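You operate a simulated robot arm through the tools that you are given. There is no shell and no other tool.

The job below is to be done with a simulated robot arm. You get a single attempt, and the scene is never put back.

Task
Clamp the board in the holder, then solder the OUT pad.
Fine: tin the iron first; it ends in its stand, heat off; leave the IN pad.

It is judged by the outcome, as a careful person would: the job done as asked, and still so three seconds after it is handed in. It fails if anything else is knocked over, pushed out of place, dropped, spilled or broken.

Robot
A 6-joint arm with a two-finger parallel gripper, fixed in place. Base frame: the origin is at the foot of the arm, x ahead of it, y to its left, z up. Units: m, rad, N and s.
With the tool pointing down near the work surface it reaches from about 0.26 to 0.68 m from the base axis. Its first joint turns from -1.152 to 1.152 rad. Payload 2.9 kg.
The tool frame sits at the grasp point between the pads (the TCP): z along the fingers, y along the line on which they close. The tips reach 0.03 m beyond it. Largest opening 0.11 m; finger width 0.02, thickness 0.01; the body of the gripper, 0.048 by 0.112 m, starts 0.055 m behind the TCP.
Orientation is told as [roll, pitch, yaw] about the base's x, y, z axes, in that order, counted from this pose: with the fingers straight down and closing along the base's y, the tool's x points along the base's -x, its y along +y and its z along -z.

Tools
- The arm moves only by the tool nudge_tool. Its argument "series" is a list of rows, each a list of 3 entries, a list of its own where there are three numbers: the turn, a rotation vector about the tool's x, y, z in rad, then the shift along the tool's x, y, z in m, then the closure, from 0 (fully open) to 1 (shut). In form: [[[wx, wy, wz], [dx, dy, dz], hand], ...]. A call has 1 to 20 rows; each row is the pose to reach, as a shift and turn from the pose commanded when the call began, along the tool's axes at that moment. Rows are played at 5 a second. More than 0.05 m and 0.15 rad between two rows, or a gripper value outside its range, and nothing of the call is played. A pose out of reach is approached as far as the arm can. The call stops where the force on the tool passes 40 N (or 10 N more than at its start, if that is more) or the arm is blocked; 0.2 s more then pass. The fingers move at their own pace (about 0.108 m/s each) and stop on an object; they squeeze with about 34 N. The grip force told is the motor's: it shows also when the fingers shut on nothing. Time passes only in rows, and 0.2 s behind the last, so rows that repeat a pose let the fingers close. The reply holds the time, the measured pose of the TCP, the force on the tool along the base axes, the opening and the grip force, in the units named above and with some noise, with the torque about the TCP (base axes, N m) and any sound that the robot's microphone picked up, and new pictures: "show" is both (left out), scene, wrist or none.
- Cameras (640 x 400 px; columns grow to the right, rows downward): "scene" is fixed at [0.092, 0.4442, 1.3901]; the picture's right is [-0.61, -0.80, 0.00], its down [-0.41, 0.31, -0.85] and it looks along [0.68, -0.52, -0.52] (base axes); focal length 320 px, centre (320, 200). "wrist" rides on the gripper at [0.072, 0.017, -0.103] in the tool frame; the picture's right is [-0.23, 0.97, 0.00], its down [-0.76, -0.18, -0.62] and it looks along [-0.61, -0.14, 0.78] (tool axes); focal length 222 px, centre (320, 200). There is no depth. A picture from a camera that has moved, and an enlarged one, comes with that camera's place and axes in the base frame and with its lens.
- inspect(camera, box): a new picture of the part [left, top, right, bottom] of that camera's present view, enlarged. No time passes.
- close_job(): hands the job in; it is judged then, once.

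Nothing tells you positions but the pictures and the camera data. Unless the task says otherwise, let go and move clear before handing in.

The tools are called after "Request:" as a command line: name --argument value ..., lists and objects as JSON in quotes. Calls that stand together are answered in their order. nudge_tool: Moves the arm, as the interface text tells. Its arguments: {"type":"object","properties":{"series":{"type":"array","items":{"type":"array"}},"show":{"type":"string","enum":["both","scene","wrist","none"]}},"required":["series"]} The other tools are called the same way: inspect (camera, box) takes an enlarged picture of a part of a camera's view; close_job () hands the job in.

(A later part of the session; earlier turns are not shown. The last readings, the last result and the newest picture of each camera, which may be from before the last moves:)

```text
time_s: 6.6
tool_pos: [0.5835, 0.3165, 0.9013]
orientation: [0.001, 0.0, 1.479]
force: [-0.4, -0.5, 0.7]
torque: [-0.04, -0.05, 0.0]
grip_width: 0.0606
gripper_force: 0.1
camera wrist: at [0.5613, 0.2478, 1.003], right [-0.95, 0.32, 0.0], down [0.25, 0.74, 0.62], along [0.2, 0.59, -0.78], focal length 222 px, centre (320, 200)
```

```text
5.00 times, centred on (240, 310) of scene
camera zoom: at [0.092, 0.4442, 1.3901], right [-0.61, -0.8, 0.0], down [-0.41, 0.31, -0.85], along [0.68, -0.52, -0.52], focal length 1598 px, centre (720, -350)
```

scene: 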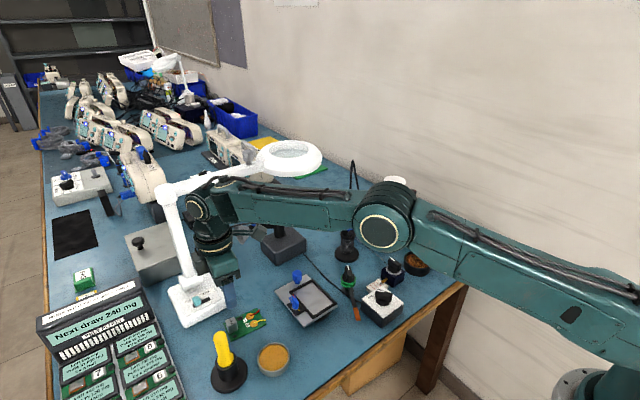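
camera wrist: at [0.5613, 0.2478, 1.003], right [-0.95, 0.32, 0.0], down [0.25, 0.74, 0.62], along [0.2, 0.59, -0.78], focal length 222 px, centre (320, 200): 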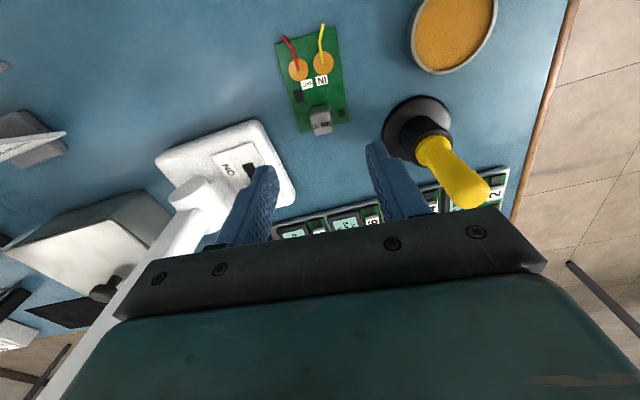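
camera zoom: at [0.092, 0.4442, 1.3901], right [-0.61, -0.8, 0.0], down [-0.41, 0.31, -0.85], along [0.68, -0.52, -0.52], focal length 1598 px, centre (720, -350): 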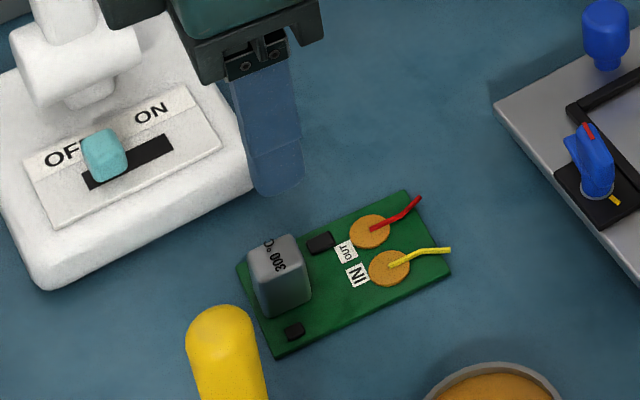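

The block is a 20 mm cube centred near (0.584, 0.321) with its top near z=0.787. I'll shift 5 mm, descend with 50 mm opening, and check before closing.

Request:
nudge_tool --series '[[[0, 0, 0], [-0.0048, 0, 0.02], 0.545], [[0, 0, 0], [-0.0048, 0, 0.05], 0.545], [[0, 0, 0], [-0.0048, 0, 0.075], 0.545], [[0, 0, 0], [-0.0048, 0, 0.09], 0.545], [[0, 0, 0], [-0.0048, 0, 0.0973], 0.545], [[0, 0, 0], [-0.0048, 0, 0.0973], 0.545]]'

Request:
inspect --camera "wrist" --box '[220, 100, 420, 260]'

Request:
inspect --camera "scene" --box '[200, 270, 280, 350]'

```text
time_s: 8.0
tool_pos: [0.5826, 0.3223, 0.8041]
orientation: [0.0, 0.0, 1.477]
force: [-0.6, 0.6, 0.9]
torque: [0.02, -0.01, -0.02]
grip_width: 0.0498
gripper_force: 0.1
camera wrist: at [0.5607, 0.2525, 0.9062], right [-0.95, 0.32, 0.0], down [0.25, 0.74, 0.62], along [0.2, 0.59, -0.78], focal length 222 px, centre (320, 200)
```

scene: 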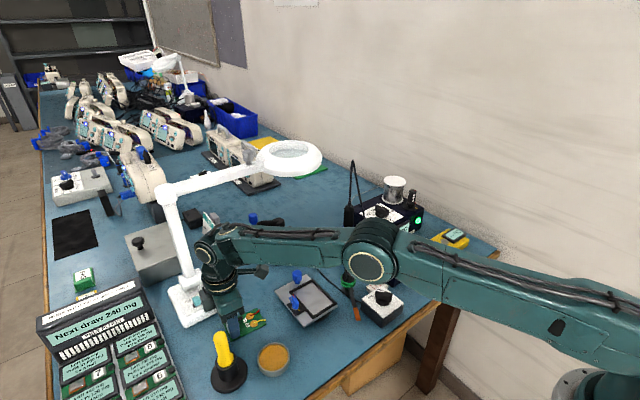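
wrist: 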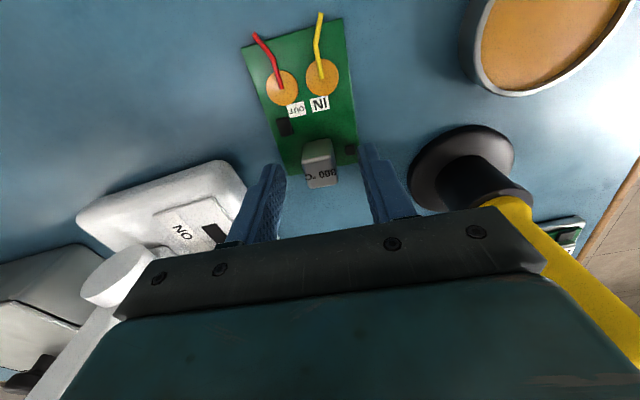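

```text
2.50 times, centred on (320, 180) of wrist
camera zoom: at [0.5607, 0.2525, 0.9062], right [-0.95, 0.32, 0.0], down [0.25, 0.74, 0.62], along [0.2, 0.59, -0.78], focal length 555 px, centre (320, 250)
```

zoom: 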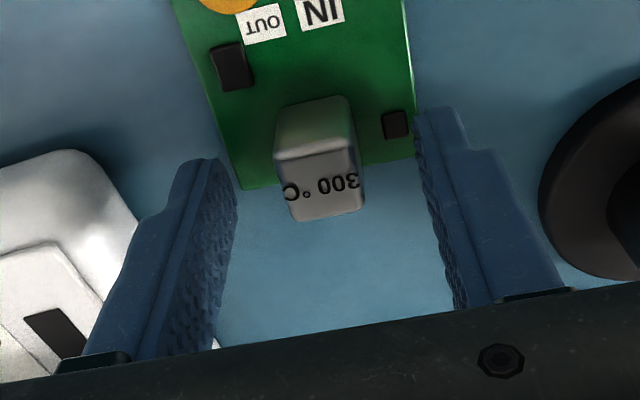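

```text
5.00 times, centred on (240, 310) of scene
camera zoom: at [0.092, 0.4442, 1.3901], right [-0.61, -0.8, 0.0], down [-0.41, 0.31, -0.85], along [0.68, -0.52, -0.52], focal length 1598 px, centre (720, -350)
```

zoom: 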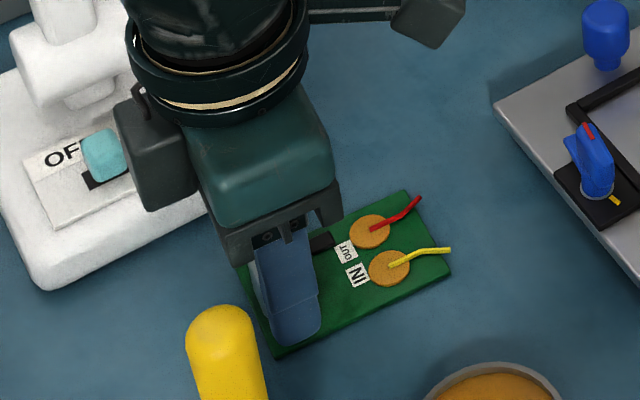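

The fingertips straddle the block correctly. Closing the grip now.

Request:
nudge_tool --series '[[[0, 0, 0], [0, 0, 0], 0.75], [[0, 0, 0], [0, 0, 0], 0.9], [[0, 0, 0], [0, 0, 0], 1], [[0, 0, 0], [0, 0, 0], 1], [[0, 0, 0], [0, 0, 0], 1]]' --show "wrist"

Request:
inspect --camera "wrist" --box '[220, 0, 420, 200]'

```text
time_s: 9.2
tool_pos: [0.5825, 0.3221, 0.8024]
orientation: [0.001, 0.0, 1.476]
force: [-0.3, 0.1, 0.3]
torque: [-0.01, 0.0, -0.01]
grip_width: 0.0188
gripper_force: 34.3
camera wrist: at [0.5606, 0.2525, 0.9063], right [-0.95, 0.32, 0.0], down [0.25, 0.74, 0.62], along [0.2, 0.59, -0.78], focal length 222 px, centre (320, 200)
```

wrist: 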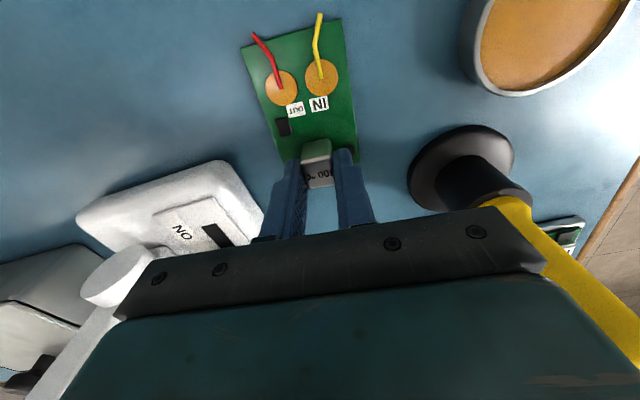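

```text
2.00 times, centred on (320, 100) of wrist
camera zoom: at [0.5606, 0.2525, 0.9063], right [-0.95, 0.32, 0.0], down [0.25, 0.74, 0.62], along [0.2, 0.59, -0.78], focal length 444 px, centre (320, 400)
```

zoom: 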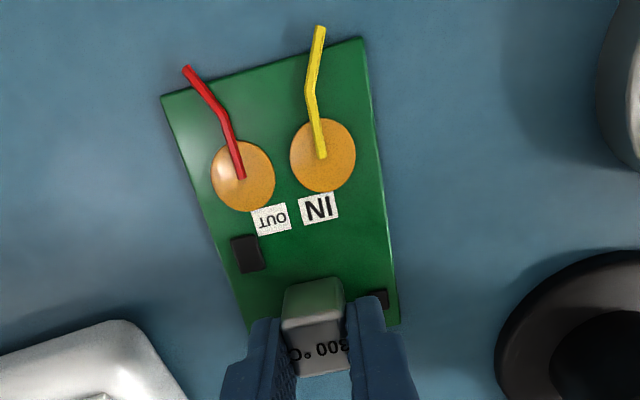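

The block is gripped at 18.8 mm width. Lifting straight up by 0.1 m, then I'll check how the board hangs.

Request:
nudge_tool --series '[[[0, 0, 0], [0, 0, -0.01], 1], [[0, 0, 0], [0, 0, -0.03], 1], [[0, 0, 0], [0, 0, -0.06], 1], [[0, 0, 0], [0, 0, -0.1], 1], [[0, 0, 0], [0, 0, -0.1], 1]]'

Request:
inspect --camera "wrist" --box '[220, 0, 420, 200]'

```text
time_s: 10.4
tool_pos: [0.5829, 0.3218, 0.9038]
orientation: [0.0, 0.0, 1.476]
force: [0.4, 0.4, -0.3]
torque: [0.03, 0.05, 0.0]
grip_width: 0.0191
gripper_force: 34.9
camera wrist: at [0.5602, 0.2527, 1.0057], right [-0.95, 0.32, 0.0], down [0.25, 0.74, 0.62], along [0.2, 0.59, -0.78], focal length 222 px, centre (320, 200)
```

scene: 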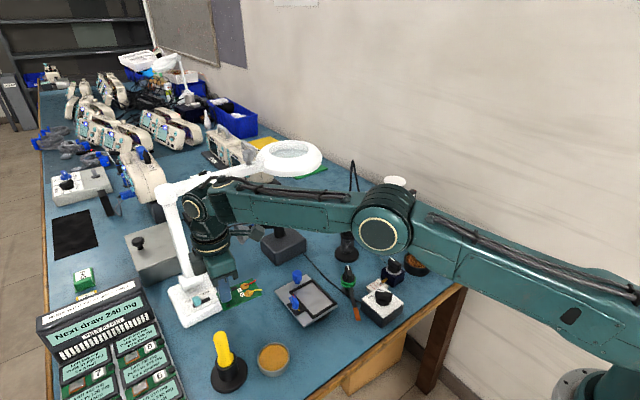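
wrist: 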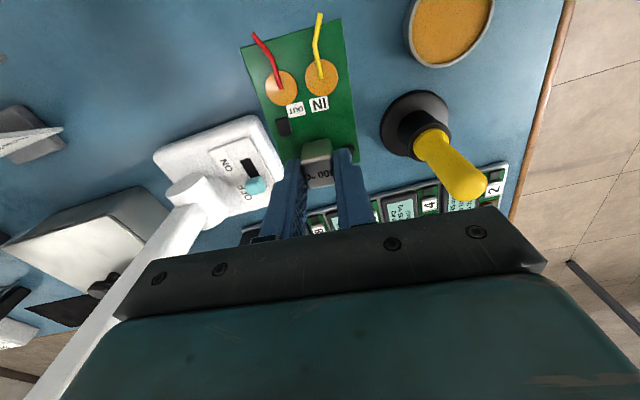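

```text
2.00 times, centred on (320, 100) of wrist
camera zoom: at [0.5602, 0.2527, 1.0057], right [-0.95, 0.32, 0.0], down [0.25, 0.74, 0.62], along [0.2, 0.59, -0.78], focal length 444 px, centre (320, 400)
```

zoom: 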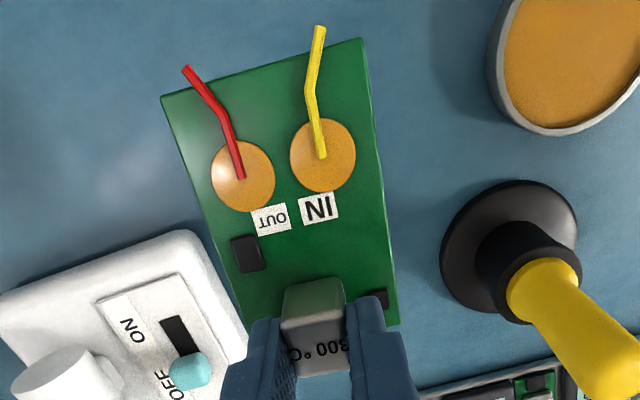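

The board is held rigidly: its centre sits about 31 mm from the TCP along tool x. I'll swing to yaw 0 above the holder with TCP (0.5605, 0.134, 0.934).

Request:
nudge_tool --series '[[[0, 0, 0.1342], [0.0172, 0.0004, -0.0027], 1], [[0, 0, 0.2684], [0.0343, 0.0008, -0.0055], 1], [[0, 0, 0.4025], [0.0515, 0.0013, -0.0082], 1], [[0, 0, 0.5367], [0.0687, 0.0017, -0.0109], 1], [[0, 0, 0.6709], [0.0858, 0.0021, -0.0136], 1], [[0, 0, 0.8051], [0.103, 0.0025, -0.0164], 1], [[0, 0, 0.9393], [0.1201, 0.0029, -0.0191], 1], [[0, 0, 1.0735], [0.1373, 0.0033, -0.0218], 1], [[0, 0, 1.2076], [0.1545, 0.0038, -0.0245], 1], [[0, 0, 1.3418], [0.1716, 0.0042, -0.0273], 1], [[0, 0, 1.476], [0.1888, 0.0046, -0.03], 1], [[0, 0, 1.476], [0.1888, 0.0046, -0.03], 1]]'

Request:
inspect --camera "wrist" --box '[200, 0, 440, 200]'

Request:
inspect --camera "scene" --box '[250, 150, 410, 330]'

```text
time_s: 13.0
tool_pos: [0.5626, 0.1336, 0.9323]
orientation: [0.001, 0.0, -0.002]
force: [0.3, 0.2, 0.0]
torque: [0.03, -0.04, 0.03]
grip_width: 0.019
gripper_force: 34.9
camera wrist: at [0.49, 0.1511, 1.0363], right [0.23, 0.97, 0.0], down [0.76, -0.18, 0.62], along [0.61, -0.14, -0.78], focal length 222 px, centre (320, 200)
```

scene: 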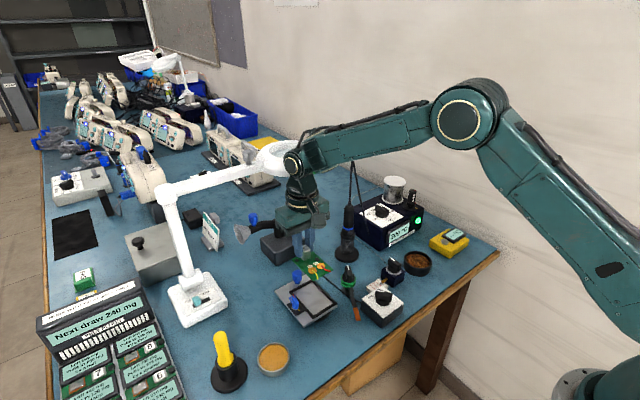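
wrist: 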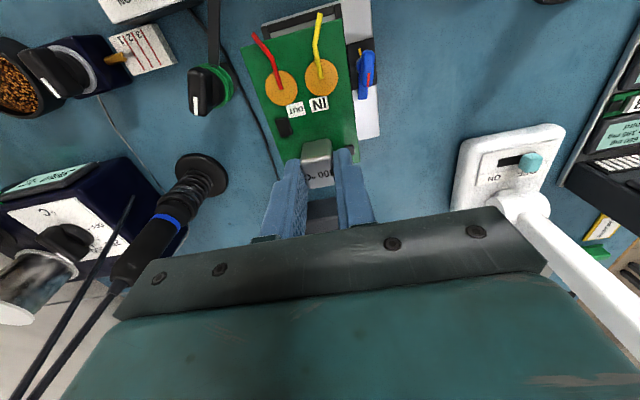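

```text
2.00 times, centred on (320, 100) of wrist
camera zoom: at [0.49, 0.1511, 1.0363], right [0.23, 0.97, 0.0], down [0.76, -0.18, 0.62], along [0.61, -0.14, -0.78], focal length 444 px, centre (320, 400)
```

zoom: 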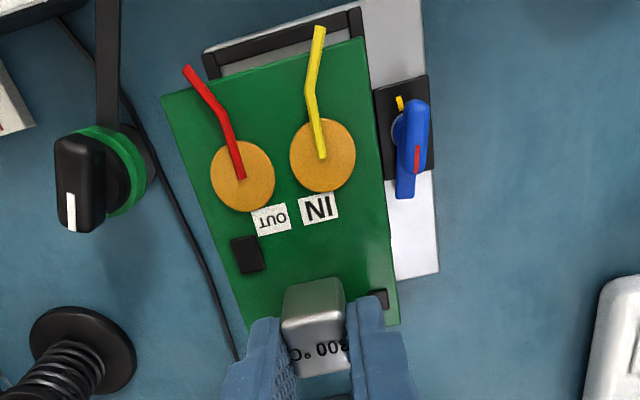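

```text
2.22 times, centred on (330, 240) of scene
camera zoom: at [0.092, 0.4441, 1.3901], right [-0.61, -0.8, 0.0], down [-0.41, 0.31, -0.85], along [0.68, -0.52, -0.52], focal length 710 px, centre (298, 111)
```

zoom: 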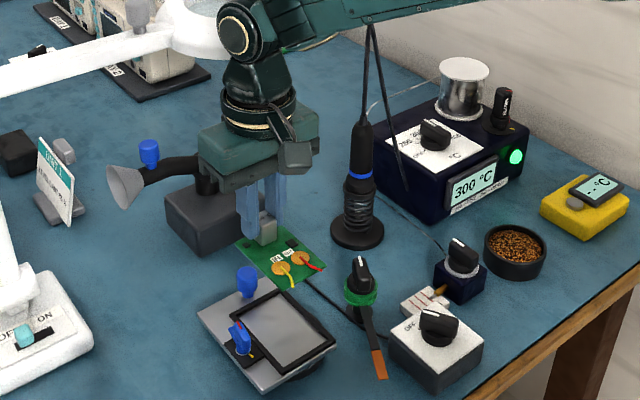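

The board is above the holder, block toward +x, OUT on the -y side. I'll lower to about 2 cm above the rim and check alignment.

Request:
nudge_tool --series '[[[0, 0, 0], [0, 0, 0.03], 1], [[0, 0, 0], [0, 0, 0.06], 1], [[0, 0, 0], [0, 0, 0.084], 1], [[0, 0, 0], [0, 0, 0.084], 1]]'

Request:
inspect --camera "wrist" --box '[220, 0, 420, 200]'

Request:
inspect --camera "scene" --box '[260, 240, 360, 340]'

```text
time_s: 14.0
tool_pos: [0.5617, 0.1352, 0.8469]
orientation: [-0.001, -0.001, -0.002]
force: [-0.1, -0.2, -0.2]
torque: [0.03, -0.04, 0.02]
grip_width: 0.0192
gripper_force: 34.0
camera wrist: at [0.4904, 0.1526, 0.9498], right [0.23, 0.97, 0.0], down [0.76, -0.18, 0.62], along [0.61, -0.14, -0.78], focal length 222 px, centre (320, 200)
```

scene: 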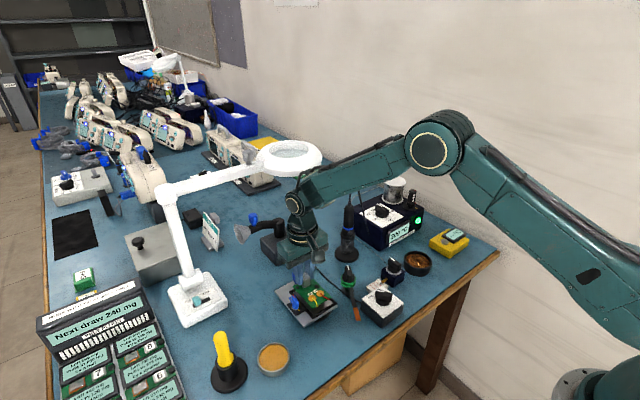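
wrist: 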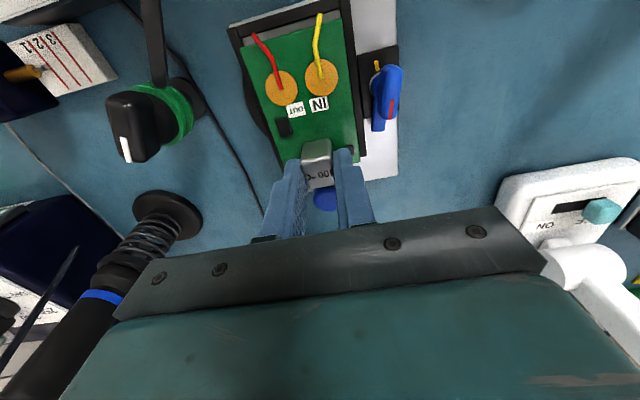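

```text
2.00 times, centred on (320, 100) of wrist
camera zoom: at [0.4904, 0.1526, 0.9498], right [0.23, 0.97, 0.0], down [0.76, -0.18, 0.62], along [0.61, -0.14, -0.78], focal length 444 px, centre (320, 400)
```

zoom: 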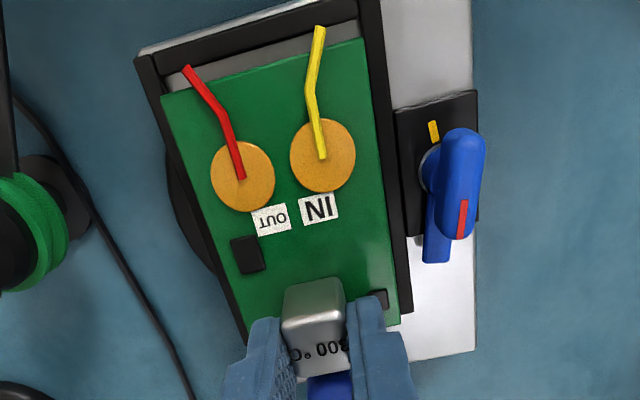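

```text
4.00 times, centred on (310, 290) of scene
camera zoom: at [0.092, 0.4442, 1.3901], right [-0.61, -0.8, 0.0], down [-0.41, 0.31, -0.85], along [0.68, -0.52, -0.52], focal length 1278 px, centre (360, -160)
```

zoom: 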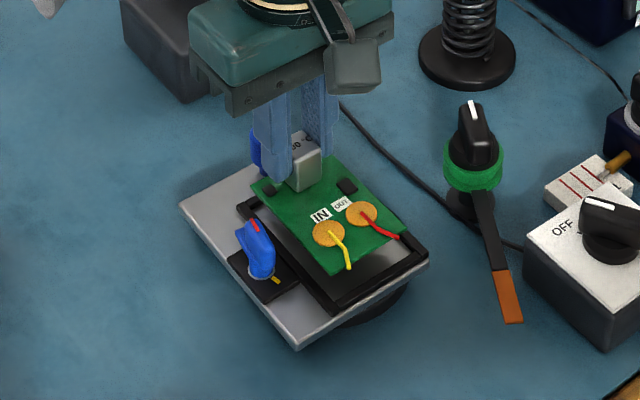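

Against the rim, the board is about 2 mm too far in +x and +y. I'll correct that and lower further in small steps.

Request:
nudge_tool --series '[[[0, 0, 0], [0.002, -0.0018, 0], 1], [[0, 0, 0], [0.002, -0.0018, 0.006], 1], [[0, 0, 0], [0.002, -0.0018, 0.011], 1], [[0, 0, 0], [0.002, -0.0018, 0.014], 1], [[0, 0, 0], [0.002, -0.0018, 0.014], 1]]'

Request:
inspect --camera "wrist" --box '[220, 0, 420, 200]'

Request:
inspect --camera "scene" --box '[270, 255, 350, 325]'

```text
time_s: 15.2
tool_pos: [0.5584, 0.1337, 0.8358]
orientation: [0.001, 0.002, 0.0]
force: [-0.1, -0.3, -0.1]
torque: [-0.02, 0.0, 0.03]
grip_width: 0.0189
gripper_force: 34.1
camera wrist: at [0.4874, 0.1508, 0.9375], right [0.23, 0.97, 0.0], down [0.76, -0.18, 0.62], along [0.61, -0.14, -0.78], focal length 222 px, centre (320, 200)
```

scene: 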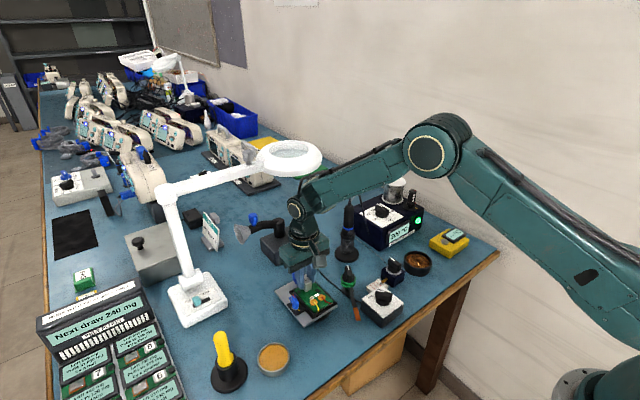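
wrist: 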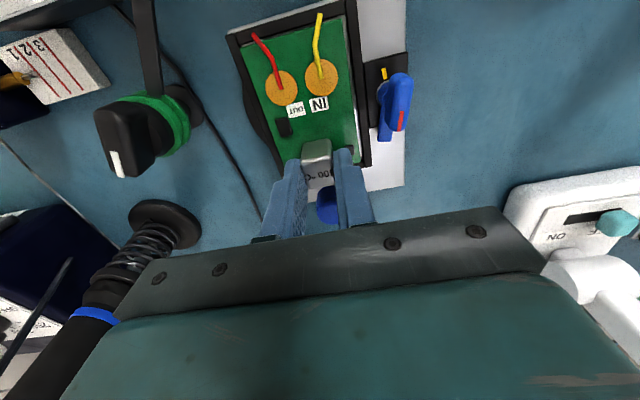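

```text
2.00 times, centred on (320, 100) of wrist
camera zoom: at [0.4874, 0.1508, 0.9375], right [0.23, 0.97, 0.0], down [0.76, -0.18, 0.62], along [0.61, -0.14, -0.78], focal length 444 px, centre (320, 400)
```

zoom: 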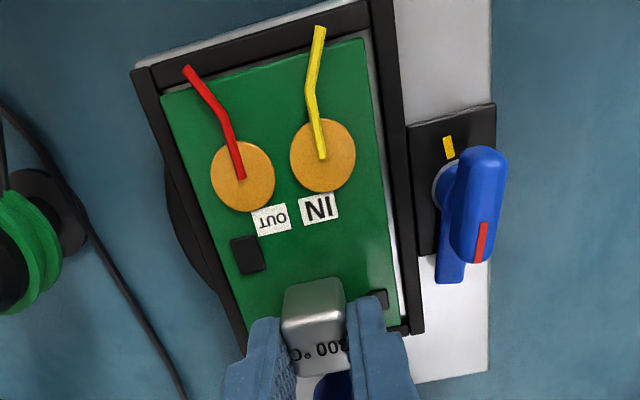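

```text
5.71 times, centred on (310, 290) of scene
camera zoom: at [0.092, 0.4442, 1.3901], right [-0.61, -0.8, 0.0], down [-0.41, 0.31, -0.85], along [0.68, -0.52, -0.52], focal length 1826 px, centre (377, -314)
```

zoom: 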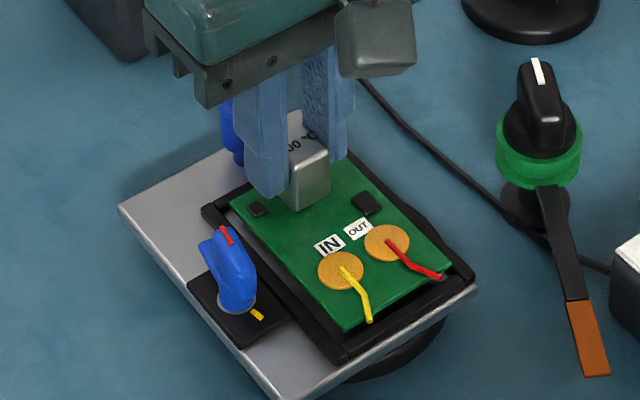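

The board is nearly inside the rim; a +1 mm correction in x and y centres it. I'll lower until I feel contact.

Request:
nudge_tool --series '[[[0, 0, 0], [-0.001, 0.001, 0], 1], [[0, 0, 0], [-0.001, 0.001, 0.002], 1], [[0, 0, 0], [-0.001, 0.001, 0.004], 1], [[0, 0, 0], [-0.001, 0.001, 0.005], 1], [[0, 0, 0], [-0.001, 0.001, 0.005], 1]]' --show "wrist"

Request:
inspect --camera "wrist" --box '[220, 0, 420, 200]'

Request:
inspect --camera "scene" --box '[270, 255, 350, 325]'

```text
time_s: 16.4
tool_pos: [0.5593, 0.1342, 0.8293]
orientation: [0.0, 0.001, 0.001]
force: [-0.2, -1.0, -0.3]
torque: [0.0, -0.02, -0.01]
grip_width: 0.019
gripper_force: 34.0
camera wrist: at [0.4881, 0.1518, 0.9329], right [0.23, 0.97, 0.0], down [0.76, -0.18, 0.62], along [0.61, -0.14, -0.78], focal length 222 px, centre (320, 200)
```

wrist: 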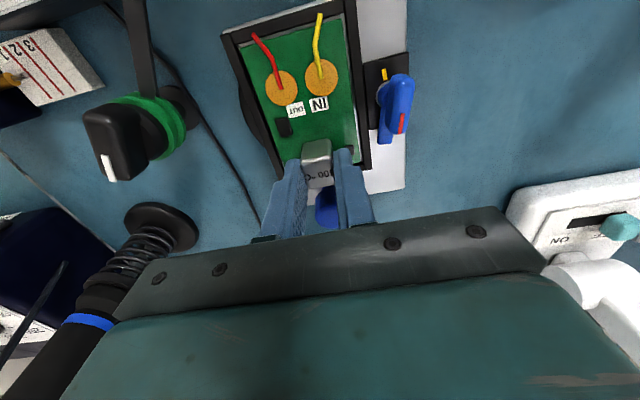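

```text
2.00 times, centred on (320, 100) of wrist
camera zoom: at [0.4881, 0.1518, 0.9329], right [0.23, 0.97, 0.0], down [0.76, -0.18, 0.62], along [0.61, -0.14, -0.78], focal length 444 px, centre (320, 400)
```

zoom: 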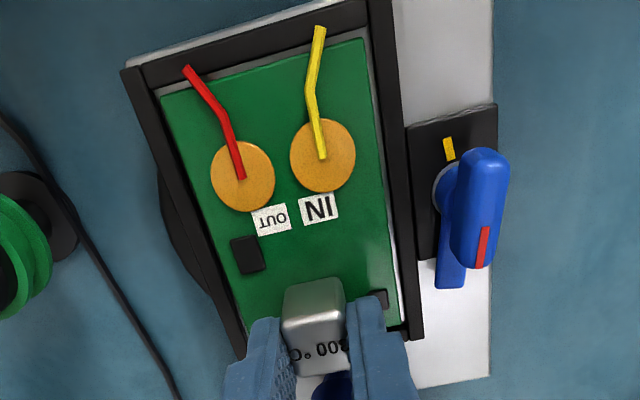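

```text
5.71 times, centred on (310, 290) of scene
camera zoom: at [0.092, 0.4442, 1.3901], right [-0.61, -0.8, 0.0], down [-0.41, 0.31, -0.85], along [0.68, -0.52, -0.52], focal length 1826 px, centre (377, -314)
```

zoom: 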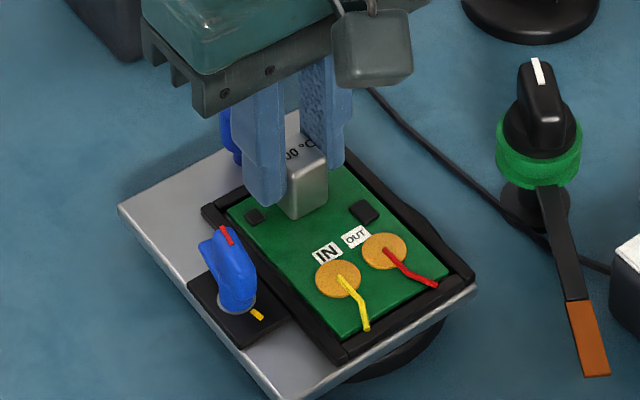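

Alignment is good with an even gap all round. I'll keep lowering gently until contact.

Request:
nudge_tool --series '[[[0, 0, 0], [0, 0, 0.001], 1], [[0, 0, 0], [0, 0, 0.002], 1], [[0, 0, 0], [0, 0, 0.003], 1], [[0, 0, 0], [0, 0, 0.003], 1]]' --show "none"

Request:
inspect --camera "wrist" --box '[220, 0, 420, 200]'

```text
time_s: 17.4
tool_pos: [0.5605, 0.1334, 0.8281]
orientation: [0.0, -0.001, -0.001]
force: [-0.6, -0.2, 2.1]
torque: [-0.01, 0.14, 0.04]
grip_width: 0.0189
gripper_force: 34.2
```

```text
2.00 times, centred on (320, 100) of wrist
camera zoom: at [0.4885, 0.1515, 0.9303], right [0.23, 0.97, 0.0], down [0.76, -0.18, 0.62], along [0.61, -0.14, -0.78], focal length 444 px, centre (320, 400)
```

zoom: 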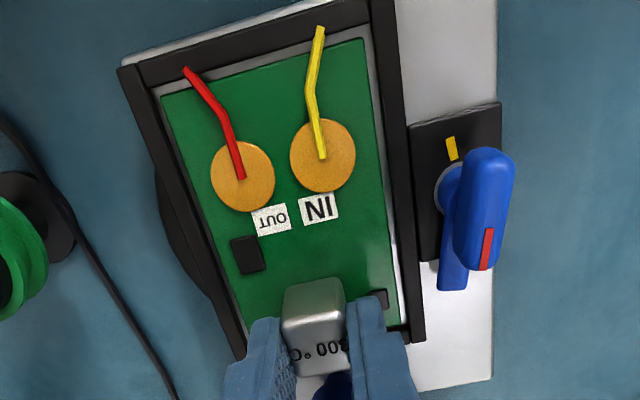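

Contact is starting (2 N). I'll press slightly further to seat the board.

Request:
nudge_tool --series '[[[0, 0, 0], [0, 0, 0.001], 1], [[0, 0, 0], [0, 0, 0.002], 1], [[0, 0, 0], [0, 0, 0.002], 1]]' --show "none"

Request:
inspect --camera "scene" --box '[280, 260, 344, 320]'

Request:
inspect --camera "wrist" --box '[220, 0, 420, 200]'

```text
time_s: 18.2
tool_pos: [0.5616, 0.133, 0.8273]
orientation: [0.001, -0.002, 0.0]
force: [-5.8, 3.6, 23.5]
torque: [0.08, 0.87, -0.07]
grip_width: 0.019
gripper_force: 33.9
```

```text
6.67 times, centred on (312, 290) of scene
camera zoom: at [0.0915, 0.4441, 1.3902], right [-0.61, -0.8, 0.0], down [-0.41, 0.31, -0.85], along [0.68, -0.52, -0.52], focal length 2130 px, centre (373, -400)
```

zoom: 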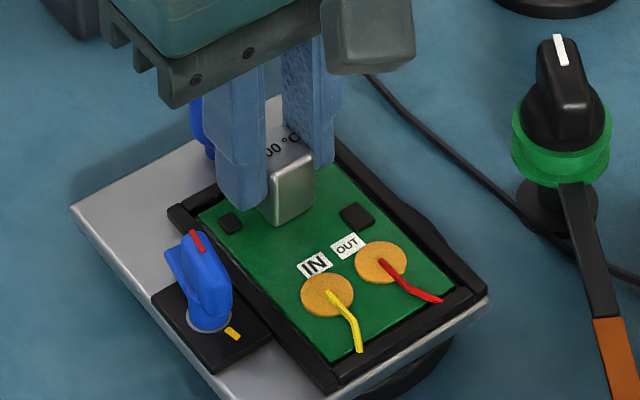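

```text
2.00 times, centred on (320, 100) of wrist
camera zoom: at [0.4886, 0.151, 0.9298], right [0.23, 0.97, 0.0], down [0.76, -0.18, 0.63], along [0.61, -0.14, -0.78], focal length 444 px, centre (320, 400)
```

zoom: 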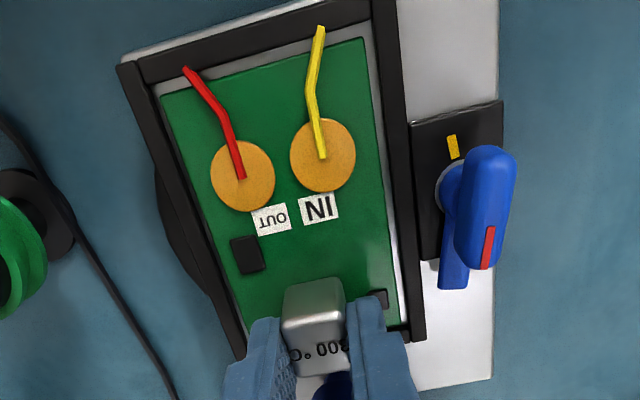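

The board is seated (23 N). I'll relieve the pressure, open a little, and lift away.

Request:
nudge_tool --series '[[[0, 0, 0], [0, 0, -0.0018], 1], [[0, 0, 0], [0, 0, -0.0018], 0.8], [[0, 0, 0], [0, 0, -0.0018], 0.68], [[0, 0, 0], [0, 0, -0.0018], 0.68], [[0, 0, 0], [0, 0, -0.01], 0.68], [[0, 0, 0], [0, 0, -0.04], 0.68], [[0, 0, 0], [0, 0, -0.08], 0.68], [[0, 0, 0], [0, 0, -0.12], 0.68], [[0, 0, 0], [0, 0, -0.12], 0.68]]'

Request:
inspect --camera "wrist" --box '[220, 0, 420, 200]'

Request:
inspect --camera "scene" --box '[280, 260, 344, 320]'

```text
time_s: 20.2
tool_pos: [0.5579, 0.1345, 0.9455]
orientation: [0.0, 0.0, -0.001]
force: [1.3, -0.4, 0.3]
torque: [0.04, 0.0, -0.01]
grip_width: 0.0354
gripper_force: 0.1
camera wrist: at [0.4872, 0.1512, 1.048], right [0.23, 0.97, 0.0], down [0.76, -0.18, 0.62], along [0.61, -0.14, -0.78], focal length 222 px, centre (320, 200)
```

scene: 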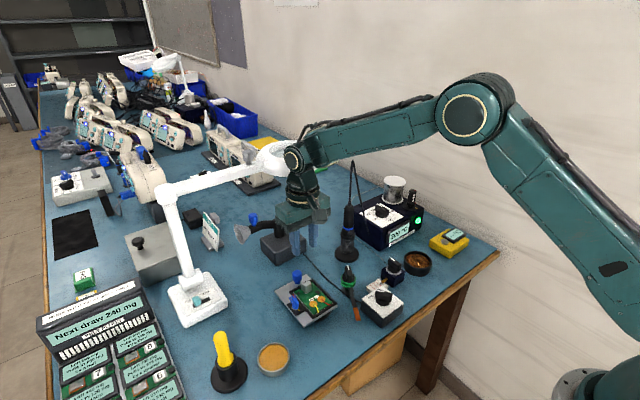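
wrist: 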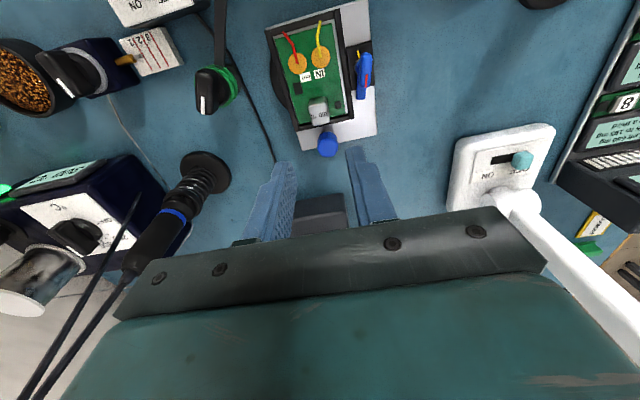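

```text
2.00 times, centred on (320, 100) of wrist
camera zoom: at [0.4872, 0.1512, 1.048], right [0.23, 0.97, 0.0], down [0.76, -0.18, 0.62], along [0.61, -0.14, -0.78], focal length 444 px, centre (320, 400)
```

zoom: 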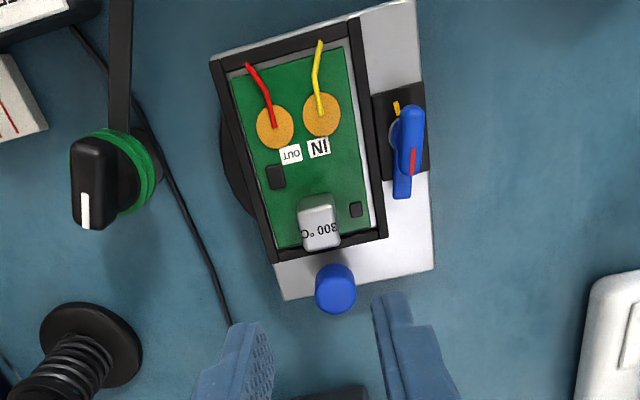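

```text
6.67 times, centred on (312, 290) of scene
camera zoom: at [0.092, 0.4442, 1.3901], right [-0.61, -0.8, 0.0], down [-0.41, 0.31, -0.85], along [0.68, -0.52, -0.52], focal length 2130 px, centre (373, -400)
```

zoom: 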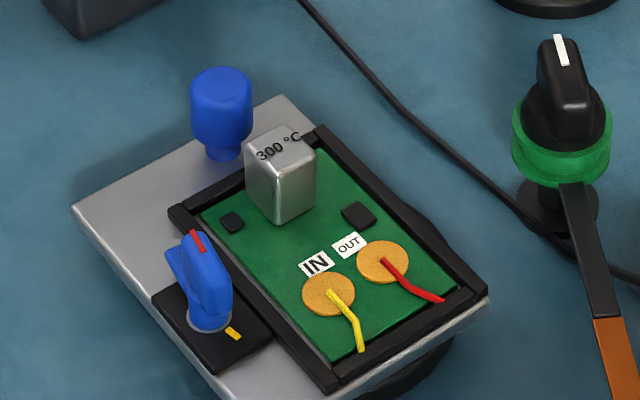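

The board lies flat in the recess. I'll zoom on the lever to determine how it turns.

Request:
inspect --camera "scene" --box '[288, 280, 320, 316]'

Request:
inspect --camera "wrist" --box '[330, 20, 390, 110]'

```text
11.11 times, centred on (304, 298) of scene
camera zoom: at [0.092, 0.4442, 1.3901], right [-0.61, -0.8, 0.0], down [-0.41, 0.31, -0.85], along [0.68, -0.52, -0.52], focal length 3550 px, centre (498, -889)
```

zoom: 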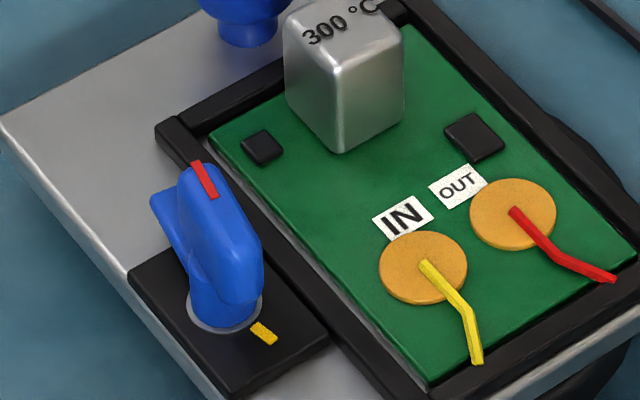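

```text
4.44 times, centred on (360, 65) of wrist
camera zoom: at [0.4872, 0.1512, 1.048], right [0.23, 0.97, 0.0], down [0.76, -0.18, 0.62], along [0.61, -0.14, -0.78], focal length 987 px, centre (142, 800)
```

zoom: 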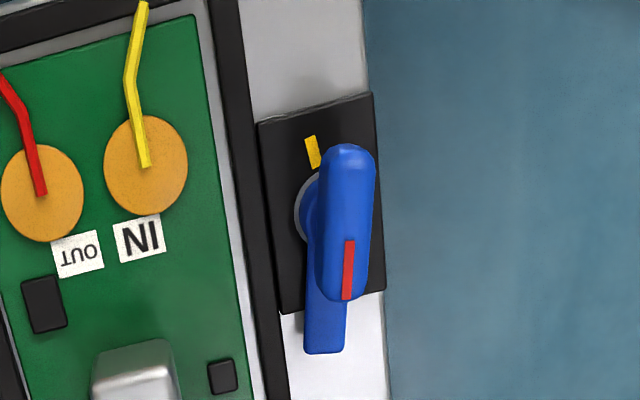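

The clamp lever has a blue ridge about 25 mm long along x, centred near (0.527, 0.180), with its top at z≈0.825. I'll move above it and check before gripping.

Request:
nudge_tool --series '[[[0, 0, 0], [0.015, 0.023, 0.015], 0.68], [[0, 0, 0], [0.0308, 0.0465, 0.03], 0.68], [[0, 0, 0], [0.0308, 0.0465, 0.06], 0.68], [[0, 0, 0], [0.0308, 0.0465, 0.07], 0.68], [[0, 0, 0], [0.0308, 0.0465, 0.07], 0.68]]'

Request:
inspect --camera "wrist" --box '[240, 80, 400, 240]'

Request:
inspect --camera "scene" --box '[270, 250, 350, 330]'

```text
time_s: 21.4
tool_pos: [0.53, 0.1785, 0.8739]
orientation: [-0.002, -0.002, 0.0]
force: [-0.1, -0.2, 0.3]
torque: [0.0, 0.02, -0.01]
grip_width: 0.0352
gripper_force: 0.0
camera wrist: at [0.4578, 0.1965, 0.9773], right [0.23, 0.97, 0.0], down [0.76, -0.18, 0.62], along [0.61, -0.14, -0.78], focal length 222 px, centre (320, 200)
```

scene: 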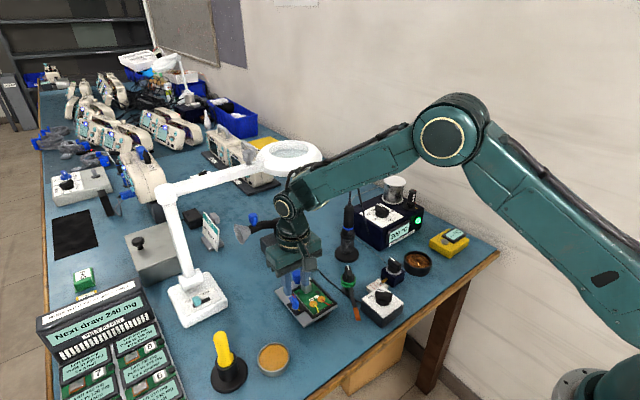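
wrist: 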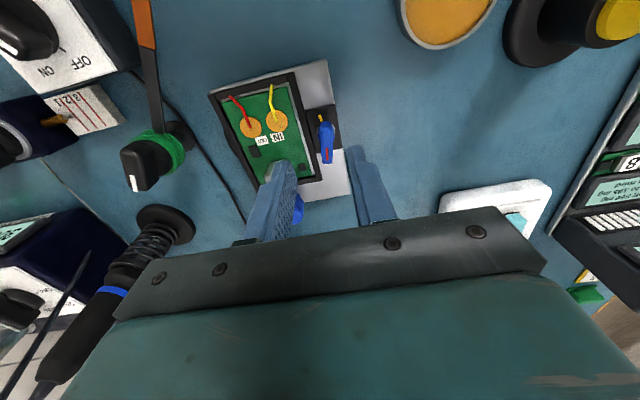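

```text
2.50 times, centred on (320, 160) of wrist
camera zoom: at [0.4578, 0.1965, 0.9773], right [0.23, 0.97, 0.0], down [0.76, -0.18, 0.62], along [0.61, -0.14, -0.78], focal length 555 px, centre (320, 300)
```

zoom: 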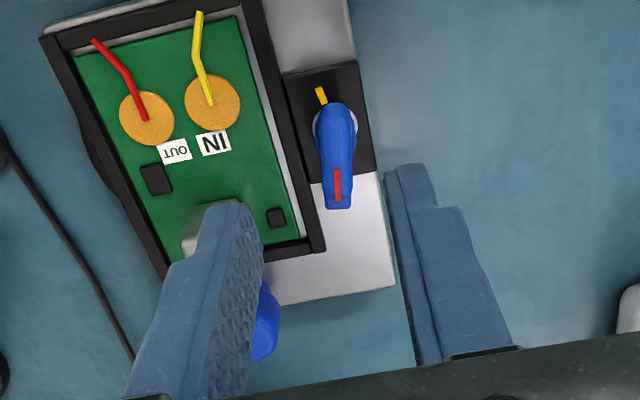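

```text
5.00 times, centred on (310, 290) of scene
camera zoom: at [0.092, 0.4442, 1.3901], right [-0.61, -0.8, 0.0], down [-0.41, 0.31, -0.85], along [0.68, -0.52, -0.52], focal length 1598 px, centre (370, -250)
```

zoom: 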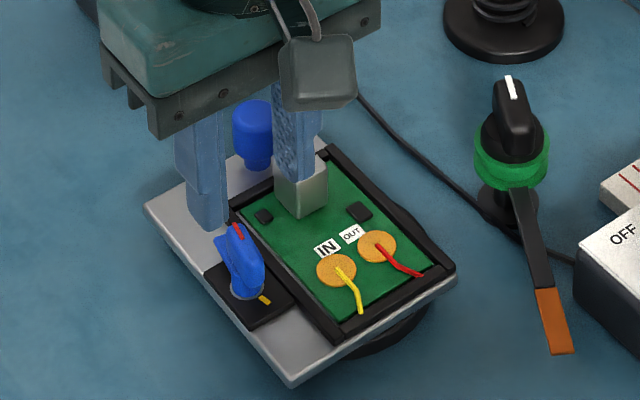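

The pivot appears at about (0.528, 0.184). I'll shift slightly, descend to TCP z≈0.836 and grip the ridge.

Request:
nudge_tool --series '[[[0, 0, 0], [0.002, 0.0045, 0.01], 0.68], [[0, 0, 0], [0.002, 0.0045, 0.025], 0.68], [[0, 0, 0], [0.002, 0.0045, 0.038], 0.68], [[0, 0, 0], [0.002, 0.0045, 0.038], 0.68]]' --show "wrist"

Request:
inspect --camera "wrist" --box '[240, 80, 400, 240]'

Request:
inspect --camera "scene" --box '[270, 250, 350, 330]'

```text
time_s: 22.4
tool_pos: [0.5252, 0.1846, 0.8367]
orientation: [-0.001, 0.0, 0.001]
force: [0.1, -0.5, 0.3]
torque: [-0.04, -0.01, 0.0]
grip_width: 0.0352
gripper_force: 0.0
camera wrist: at [0.4547, 0.2018, 0.9396], right [0.23, 0.97, 0.0], down [0.76, -0.18, 0.62], along [0.61, -0.14, -0.78], focal length 222 px, centre (320, 200)
```

wrist: 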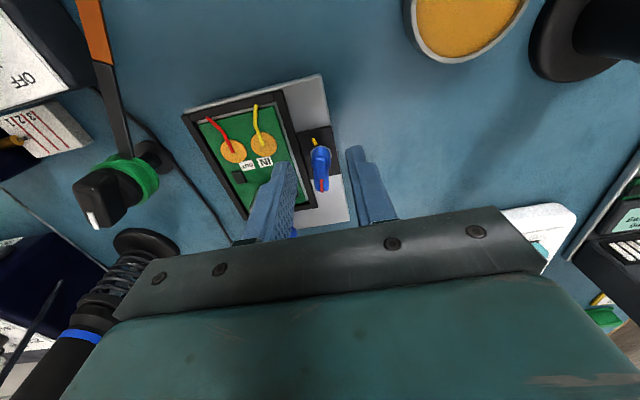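

```text
2.50 times, centred on (320, 160) of wrist
camera zoom: at [0.4547, 0.2018, 0.9396], right [0.23, 0.97, 0.0], down [0.76, -0.18, 0.62], along [0.61, -0.14, -0.78], focal length 555 px, centre (320, 300)
```

zoom: 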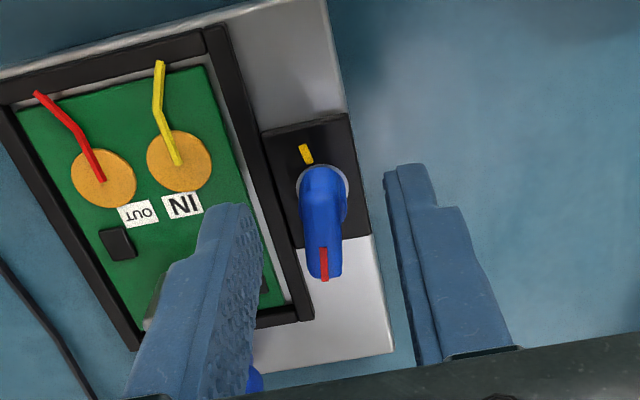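

```text
5.00 times, centred on (310, 290) of scene
camera zoom: at [0.092, 0.4442, 1.3901], right [-0.61, -0.8, 0.0], down [-0.41, 0.31, -0.85], along [0.68, -0.52, -0.52], focal length 1598 px, centre (370, -250)
```

zoom: 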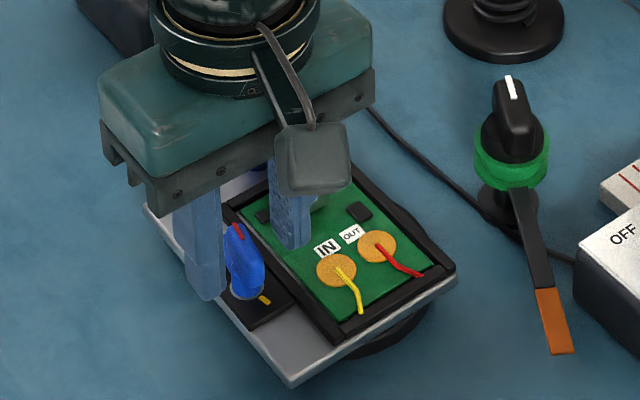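

The fingers straddle the ridge, centred on the pivot. Closing on it.

Request:
nudge_tool --series '[[[0, 0, 0], [-0.001, 0, 0], 0.8], [[0, 0, 0], [-0.001, 0, 0], 0.9], [[0, 0, 0], [-0.001, 0, 0], 1], [[0, 0, 0], [-0.001, 0, 0], 1]]' --show "wrist"

Request:
inspect --camera "scene" --box '[270, 250, 350, 330]'

```text
time_s: 23.4
tool_pos: [0.5253, 0.1838, 0.8374]
orientation: [-0.001, 0.004, 0.002]
force: [-18.2, 1.2, 11.6]
torque: [0.41, 0.9, -0.94]
grip_width: 0.0118
gripper_force: 45.0
camera wrist: at [0.4549, 0.2019, 0.9405], right [0.23, 0.97, 0.0], down [0.76, -0.18, 0.62], along [0.6, -0.14, -0.78], focal length 222 px, centre (320, 200)
```

wrist: 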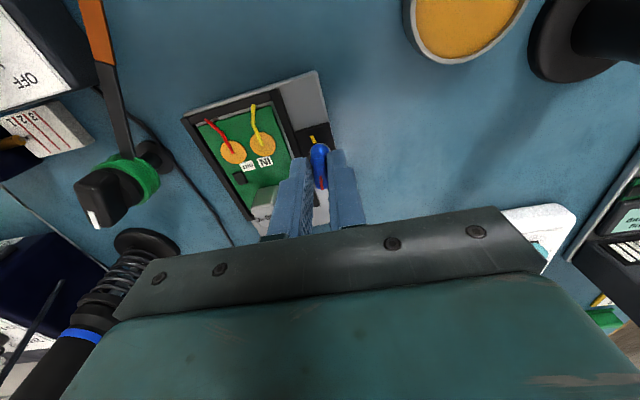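

```text
5.00 times, centred on (310, 290) of scene
camera zoom: at [0.0914, 0.4441, 1.3902], right [-0.61, -0.8, 0.0], down [-0.41, 0.31, -0.85], along [0.68, -0.52, -0.52], focal length 1598 px, centre (370, -250)
```

zoom: 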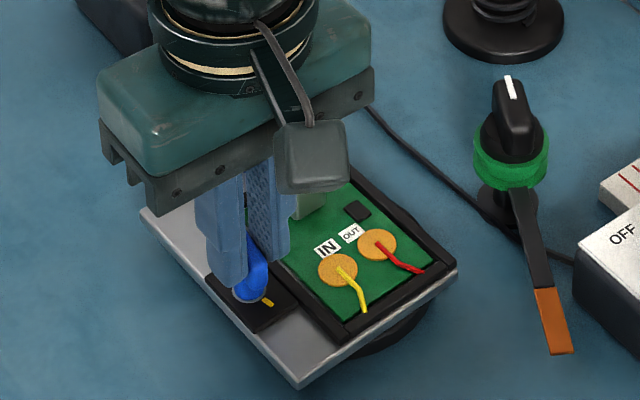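

The grip holds (11.8 mm), but with a twist torque of -0.94 N·m, so the lever apparently rests a few degrees clockwise. I'll try a small clockwise turn and watch the torque.

Request:
nudge_tool --series '[[[0, 0, 0.05], [0, 0, 0], 1], [[0, 0, 0.1], [0, 0, 0], 1], [[0, 0, 0.1], [0, 0, 0], 1]]' --show "none"

Request:
inspect --camera "scene" --box '[270, 250, 350, 330]'

```text
time_s: 24.2
tool_pos: [0.5277, 0.1845, 0.8369]
orientation: [0.001, 0.001, -0.1]
force: [-17.8, 5.4, 9.1]
torque: [0.15, 0.6, -0.86]
grip_width: 0.0104
gripper_force: 45.4
```

```text
5.00 times, centred on (310, 290) of scene
camera zoom: at [0.0915, 0.4442, 1.3901], right [-0.61, -0.8, 0.0], down [-0.41, 0.31, -0.85], along [0.68, -0.52, -0.52], focal length 1598 px, centre (370, -250)
```

zoom: 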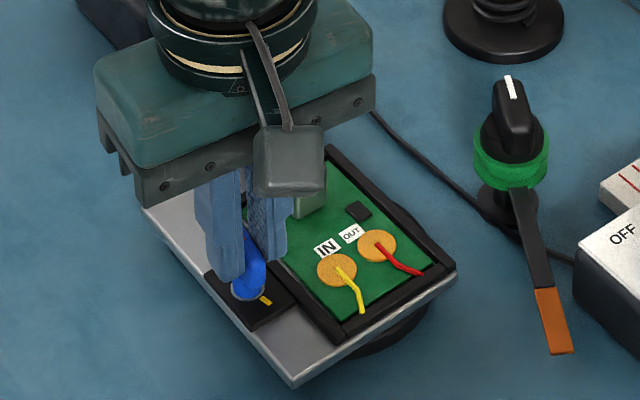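

Turning clockwise reduces the grip width to 10.4 mm, so the alignment is improving. Continuing a bit more.

Request:
nudge_tool --series '[[[0, 0, 0.05], [0, 0, 0], 1], [[0, 0, 0.1], [0, 0, 0], 1], [[0, 0, 0.1], [0, 0, 0], 1]]' --show "none"

Request:
inspect --camera "wrist" --box '[240, 80, 400, 240]'

```text
time_s: 25.0
tool_pos: [0.5282, 0.1847, 0.8381]
orientation: [0.001, 0.0, -0.202]
force: [-13.6, 3.0, 8.1]
torque: [0.16, 0.55, -0.03]
grip_width: 0.0098
gripper_force: 44.7
```

```text
2.50 times, centred on (320, 160) of wrist
camera zoom: at [0.4619, 0.2161, 0.9401], right [0.42, 0.91, 0.0], down [0.71, -0.33, 0.62], along [0.57, -0.26, -0.78], focal length 555 px, centre (320, 300)
```

zoom: 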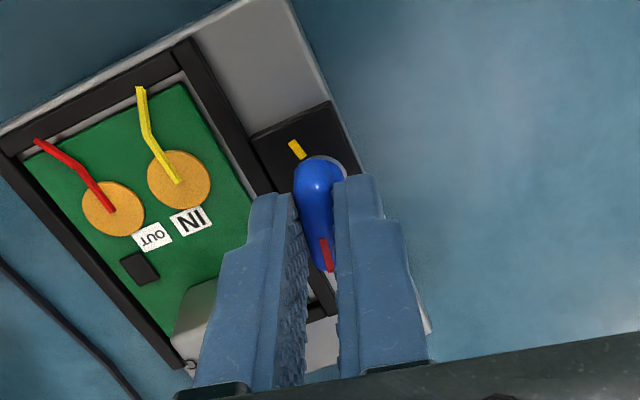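

The fingers are now aligned with the lever (torque ≈ 0 at yaw -0.2). I'll relieve the side load and try further clockwise.

Request:
nudge_tool --series '[[[0, 0, 0], [0.0015, 0, -0.001], 1], [[0, 0, 0.06], [0.0015, 0, -0.001], 1], [[0, 0, 0.12], [0.0015, 0, -0.001], 1], [[0, 0, 0.18], [0.0015, 0, -0.001], 1], [[0, 0, 0.18], [0.0015, 0, -0.001], 1]]' --show "none"

Request:
inspect --camera "wrist" --box '[240, 80, 400, 240]'

```text
time_s: 26.2
tool_pos: [0.5282, 0.1858, 0.8374]
orientation: [0.001, 0.0, -0.381]
force: [1.6, 5.4, -14.9]
torque: [-0.32, -1.28, 0.03]
grip_width: 0.0097
gripper_force: 45.3
```

```text
2.50 times, centred on (320, 160) of wrist
camera zoom: at [0.4669, 0.2279, 0.9402], right [0.57, 0.82, 0.0], down [0.64, -0.45, 0.62], along [0.51, -0.36, -0.78], focal length 555 px, centre (320, 300)
```

zoom: 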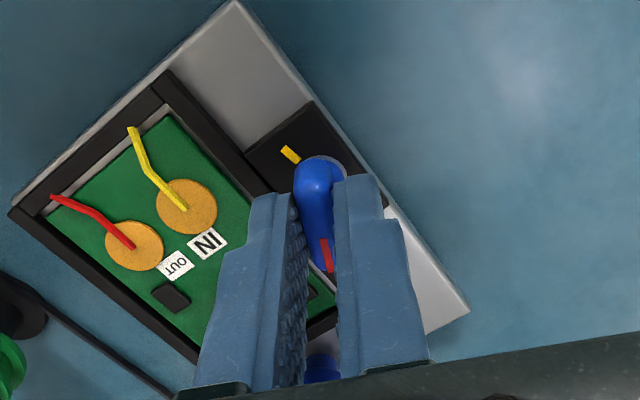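

The lever turns freely clockwise with the hand. Continuing clockwise in stages while watching for a stop.

Request:
nudge_tool --series '[[[0, 0, 0.12], [0, 0, 0.0007], 1], [[0, 0, 0.24], [0, 0, 0.0007], 1], [[0, 0, 0.36], [0, 0, 0.0007], 1], [[0, 0, 0.48], [0, 0, 0.0007], 1], [[0, 0, 0.6], [0, 0, 0.0007], 1], [[0, 0, 0.6], [0, 0, 0.0007], 1]]' --show "none"

Request:
inspect --camera "wrist" --box '[240, 80, 400, 240]'

Request:
inspect --camera "scene" --box '[270, 250, 350, 330]'

```text
time_s: 27.6
tool_pos: [0.5271, 0.1851, 0.8376]
orientation: [0.001, 0.0, -0.98]
force: [0.2, 7.3, -6.3]
torque: [0.57, 0.27, -0.02]
grip_width: 0.0098
gripper_force: 45.2
```

```text
2.50 times, centred on (320, 160) of wrist
camera zoom: at [0.5015, 0.2554, 0.9402], right [0.94, 0.35, 0.0], down [0.28, -0.73, 0.62], along [0.22, -0.58, -0.78], focal length 555 px, centre (320, 300)
```

zoom: 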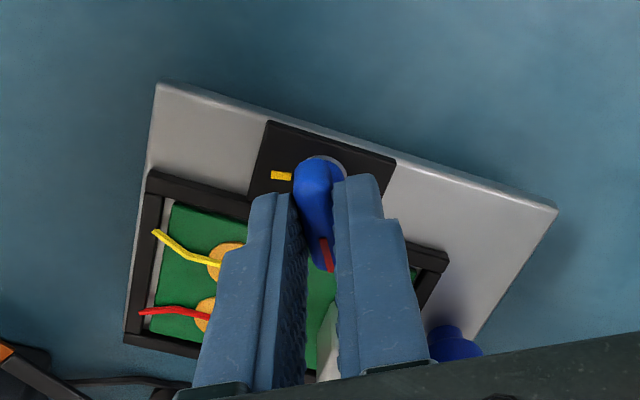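

```text
5.00 times, centred on (310, 290) of scene
camera zoom: at [0.0921, 0.4443, 1.39], right [-0.61, -0.8, 0.0], down [-0.41, 0.31, -0.85], along [0.68, -0.52, -0.52], focal length 1598 px, centre (370, -250)
```

zoom: 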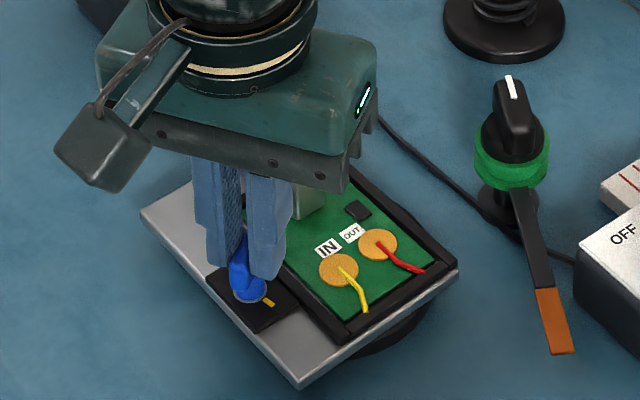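

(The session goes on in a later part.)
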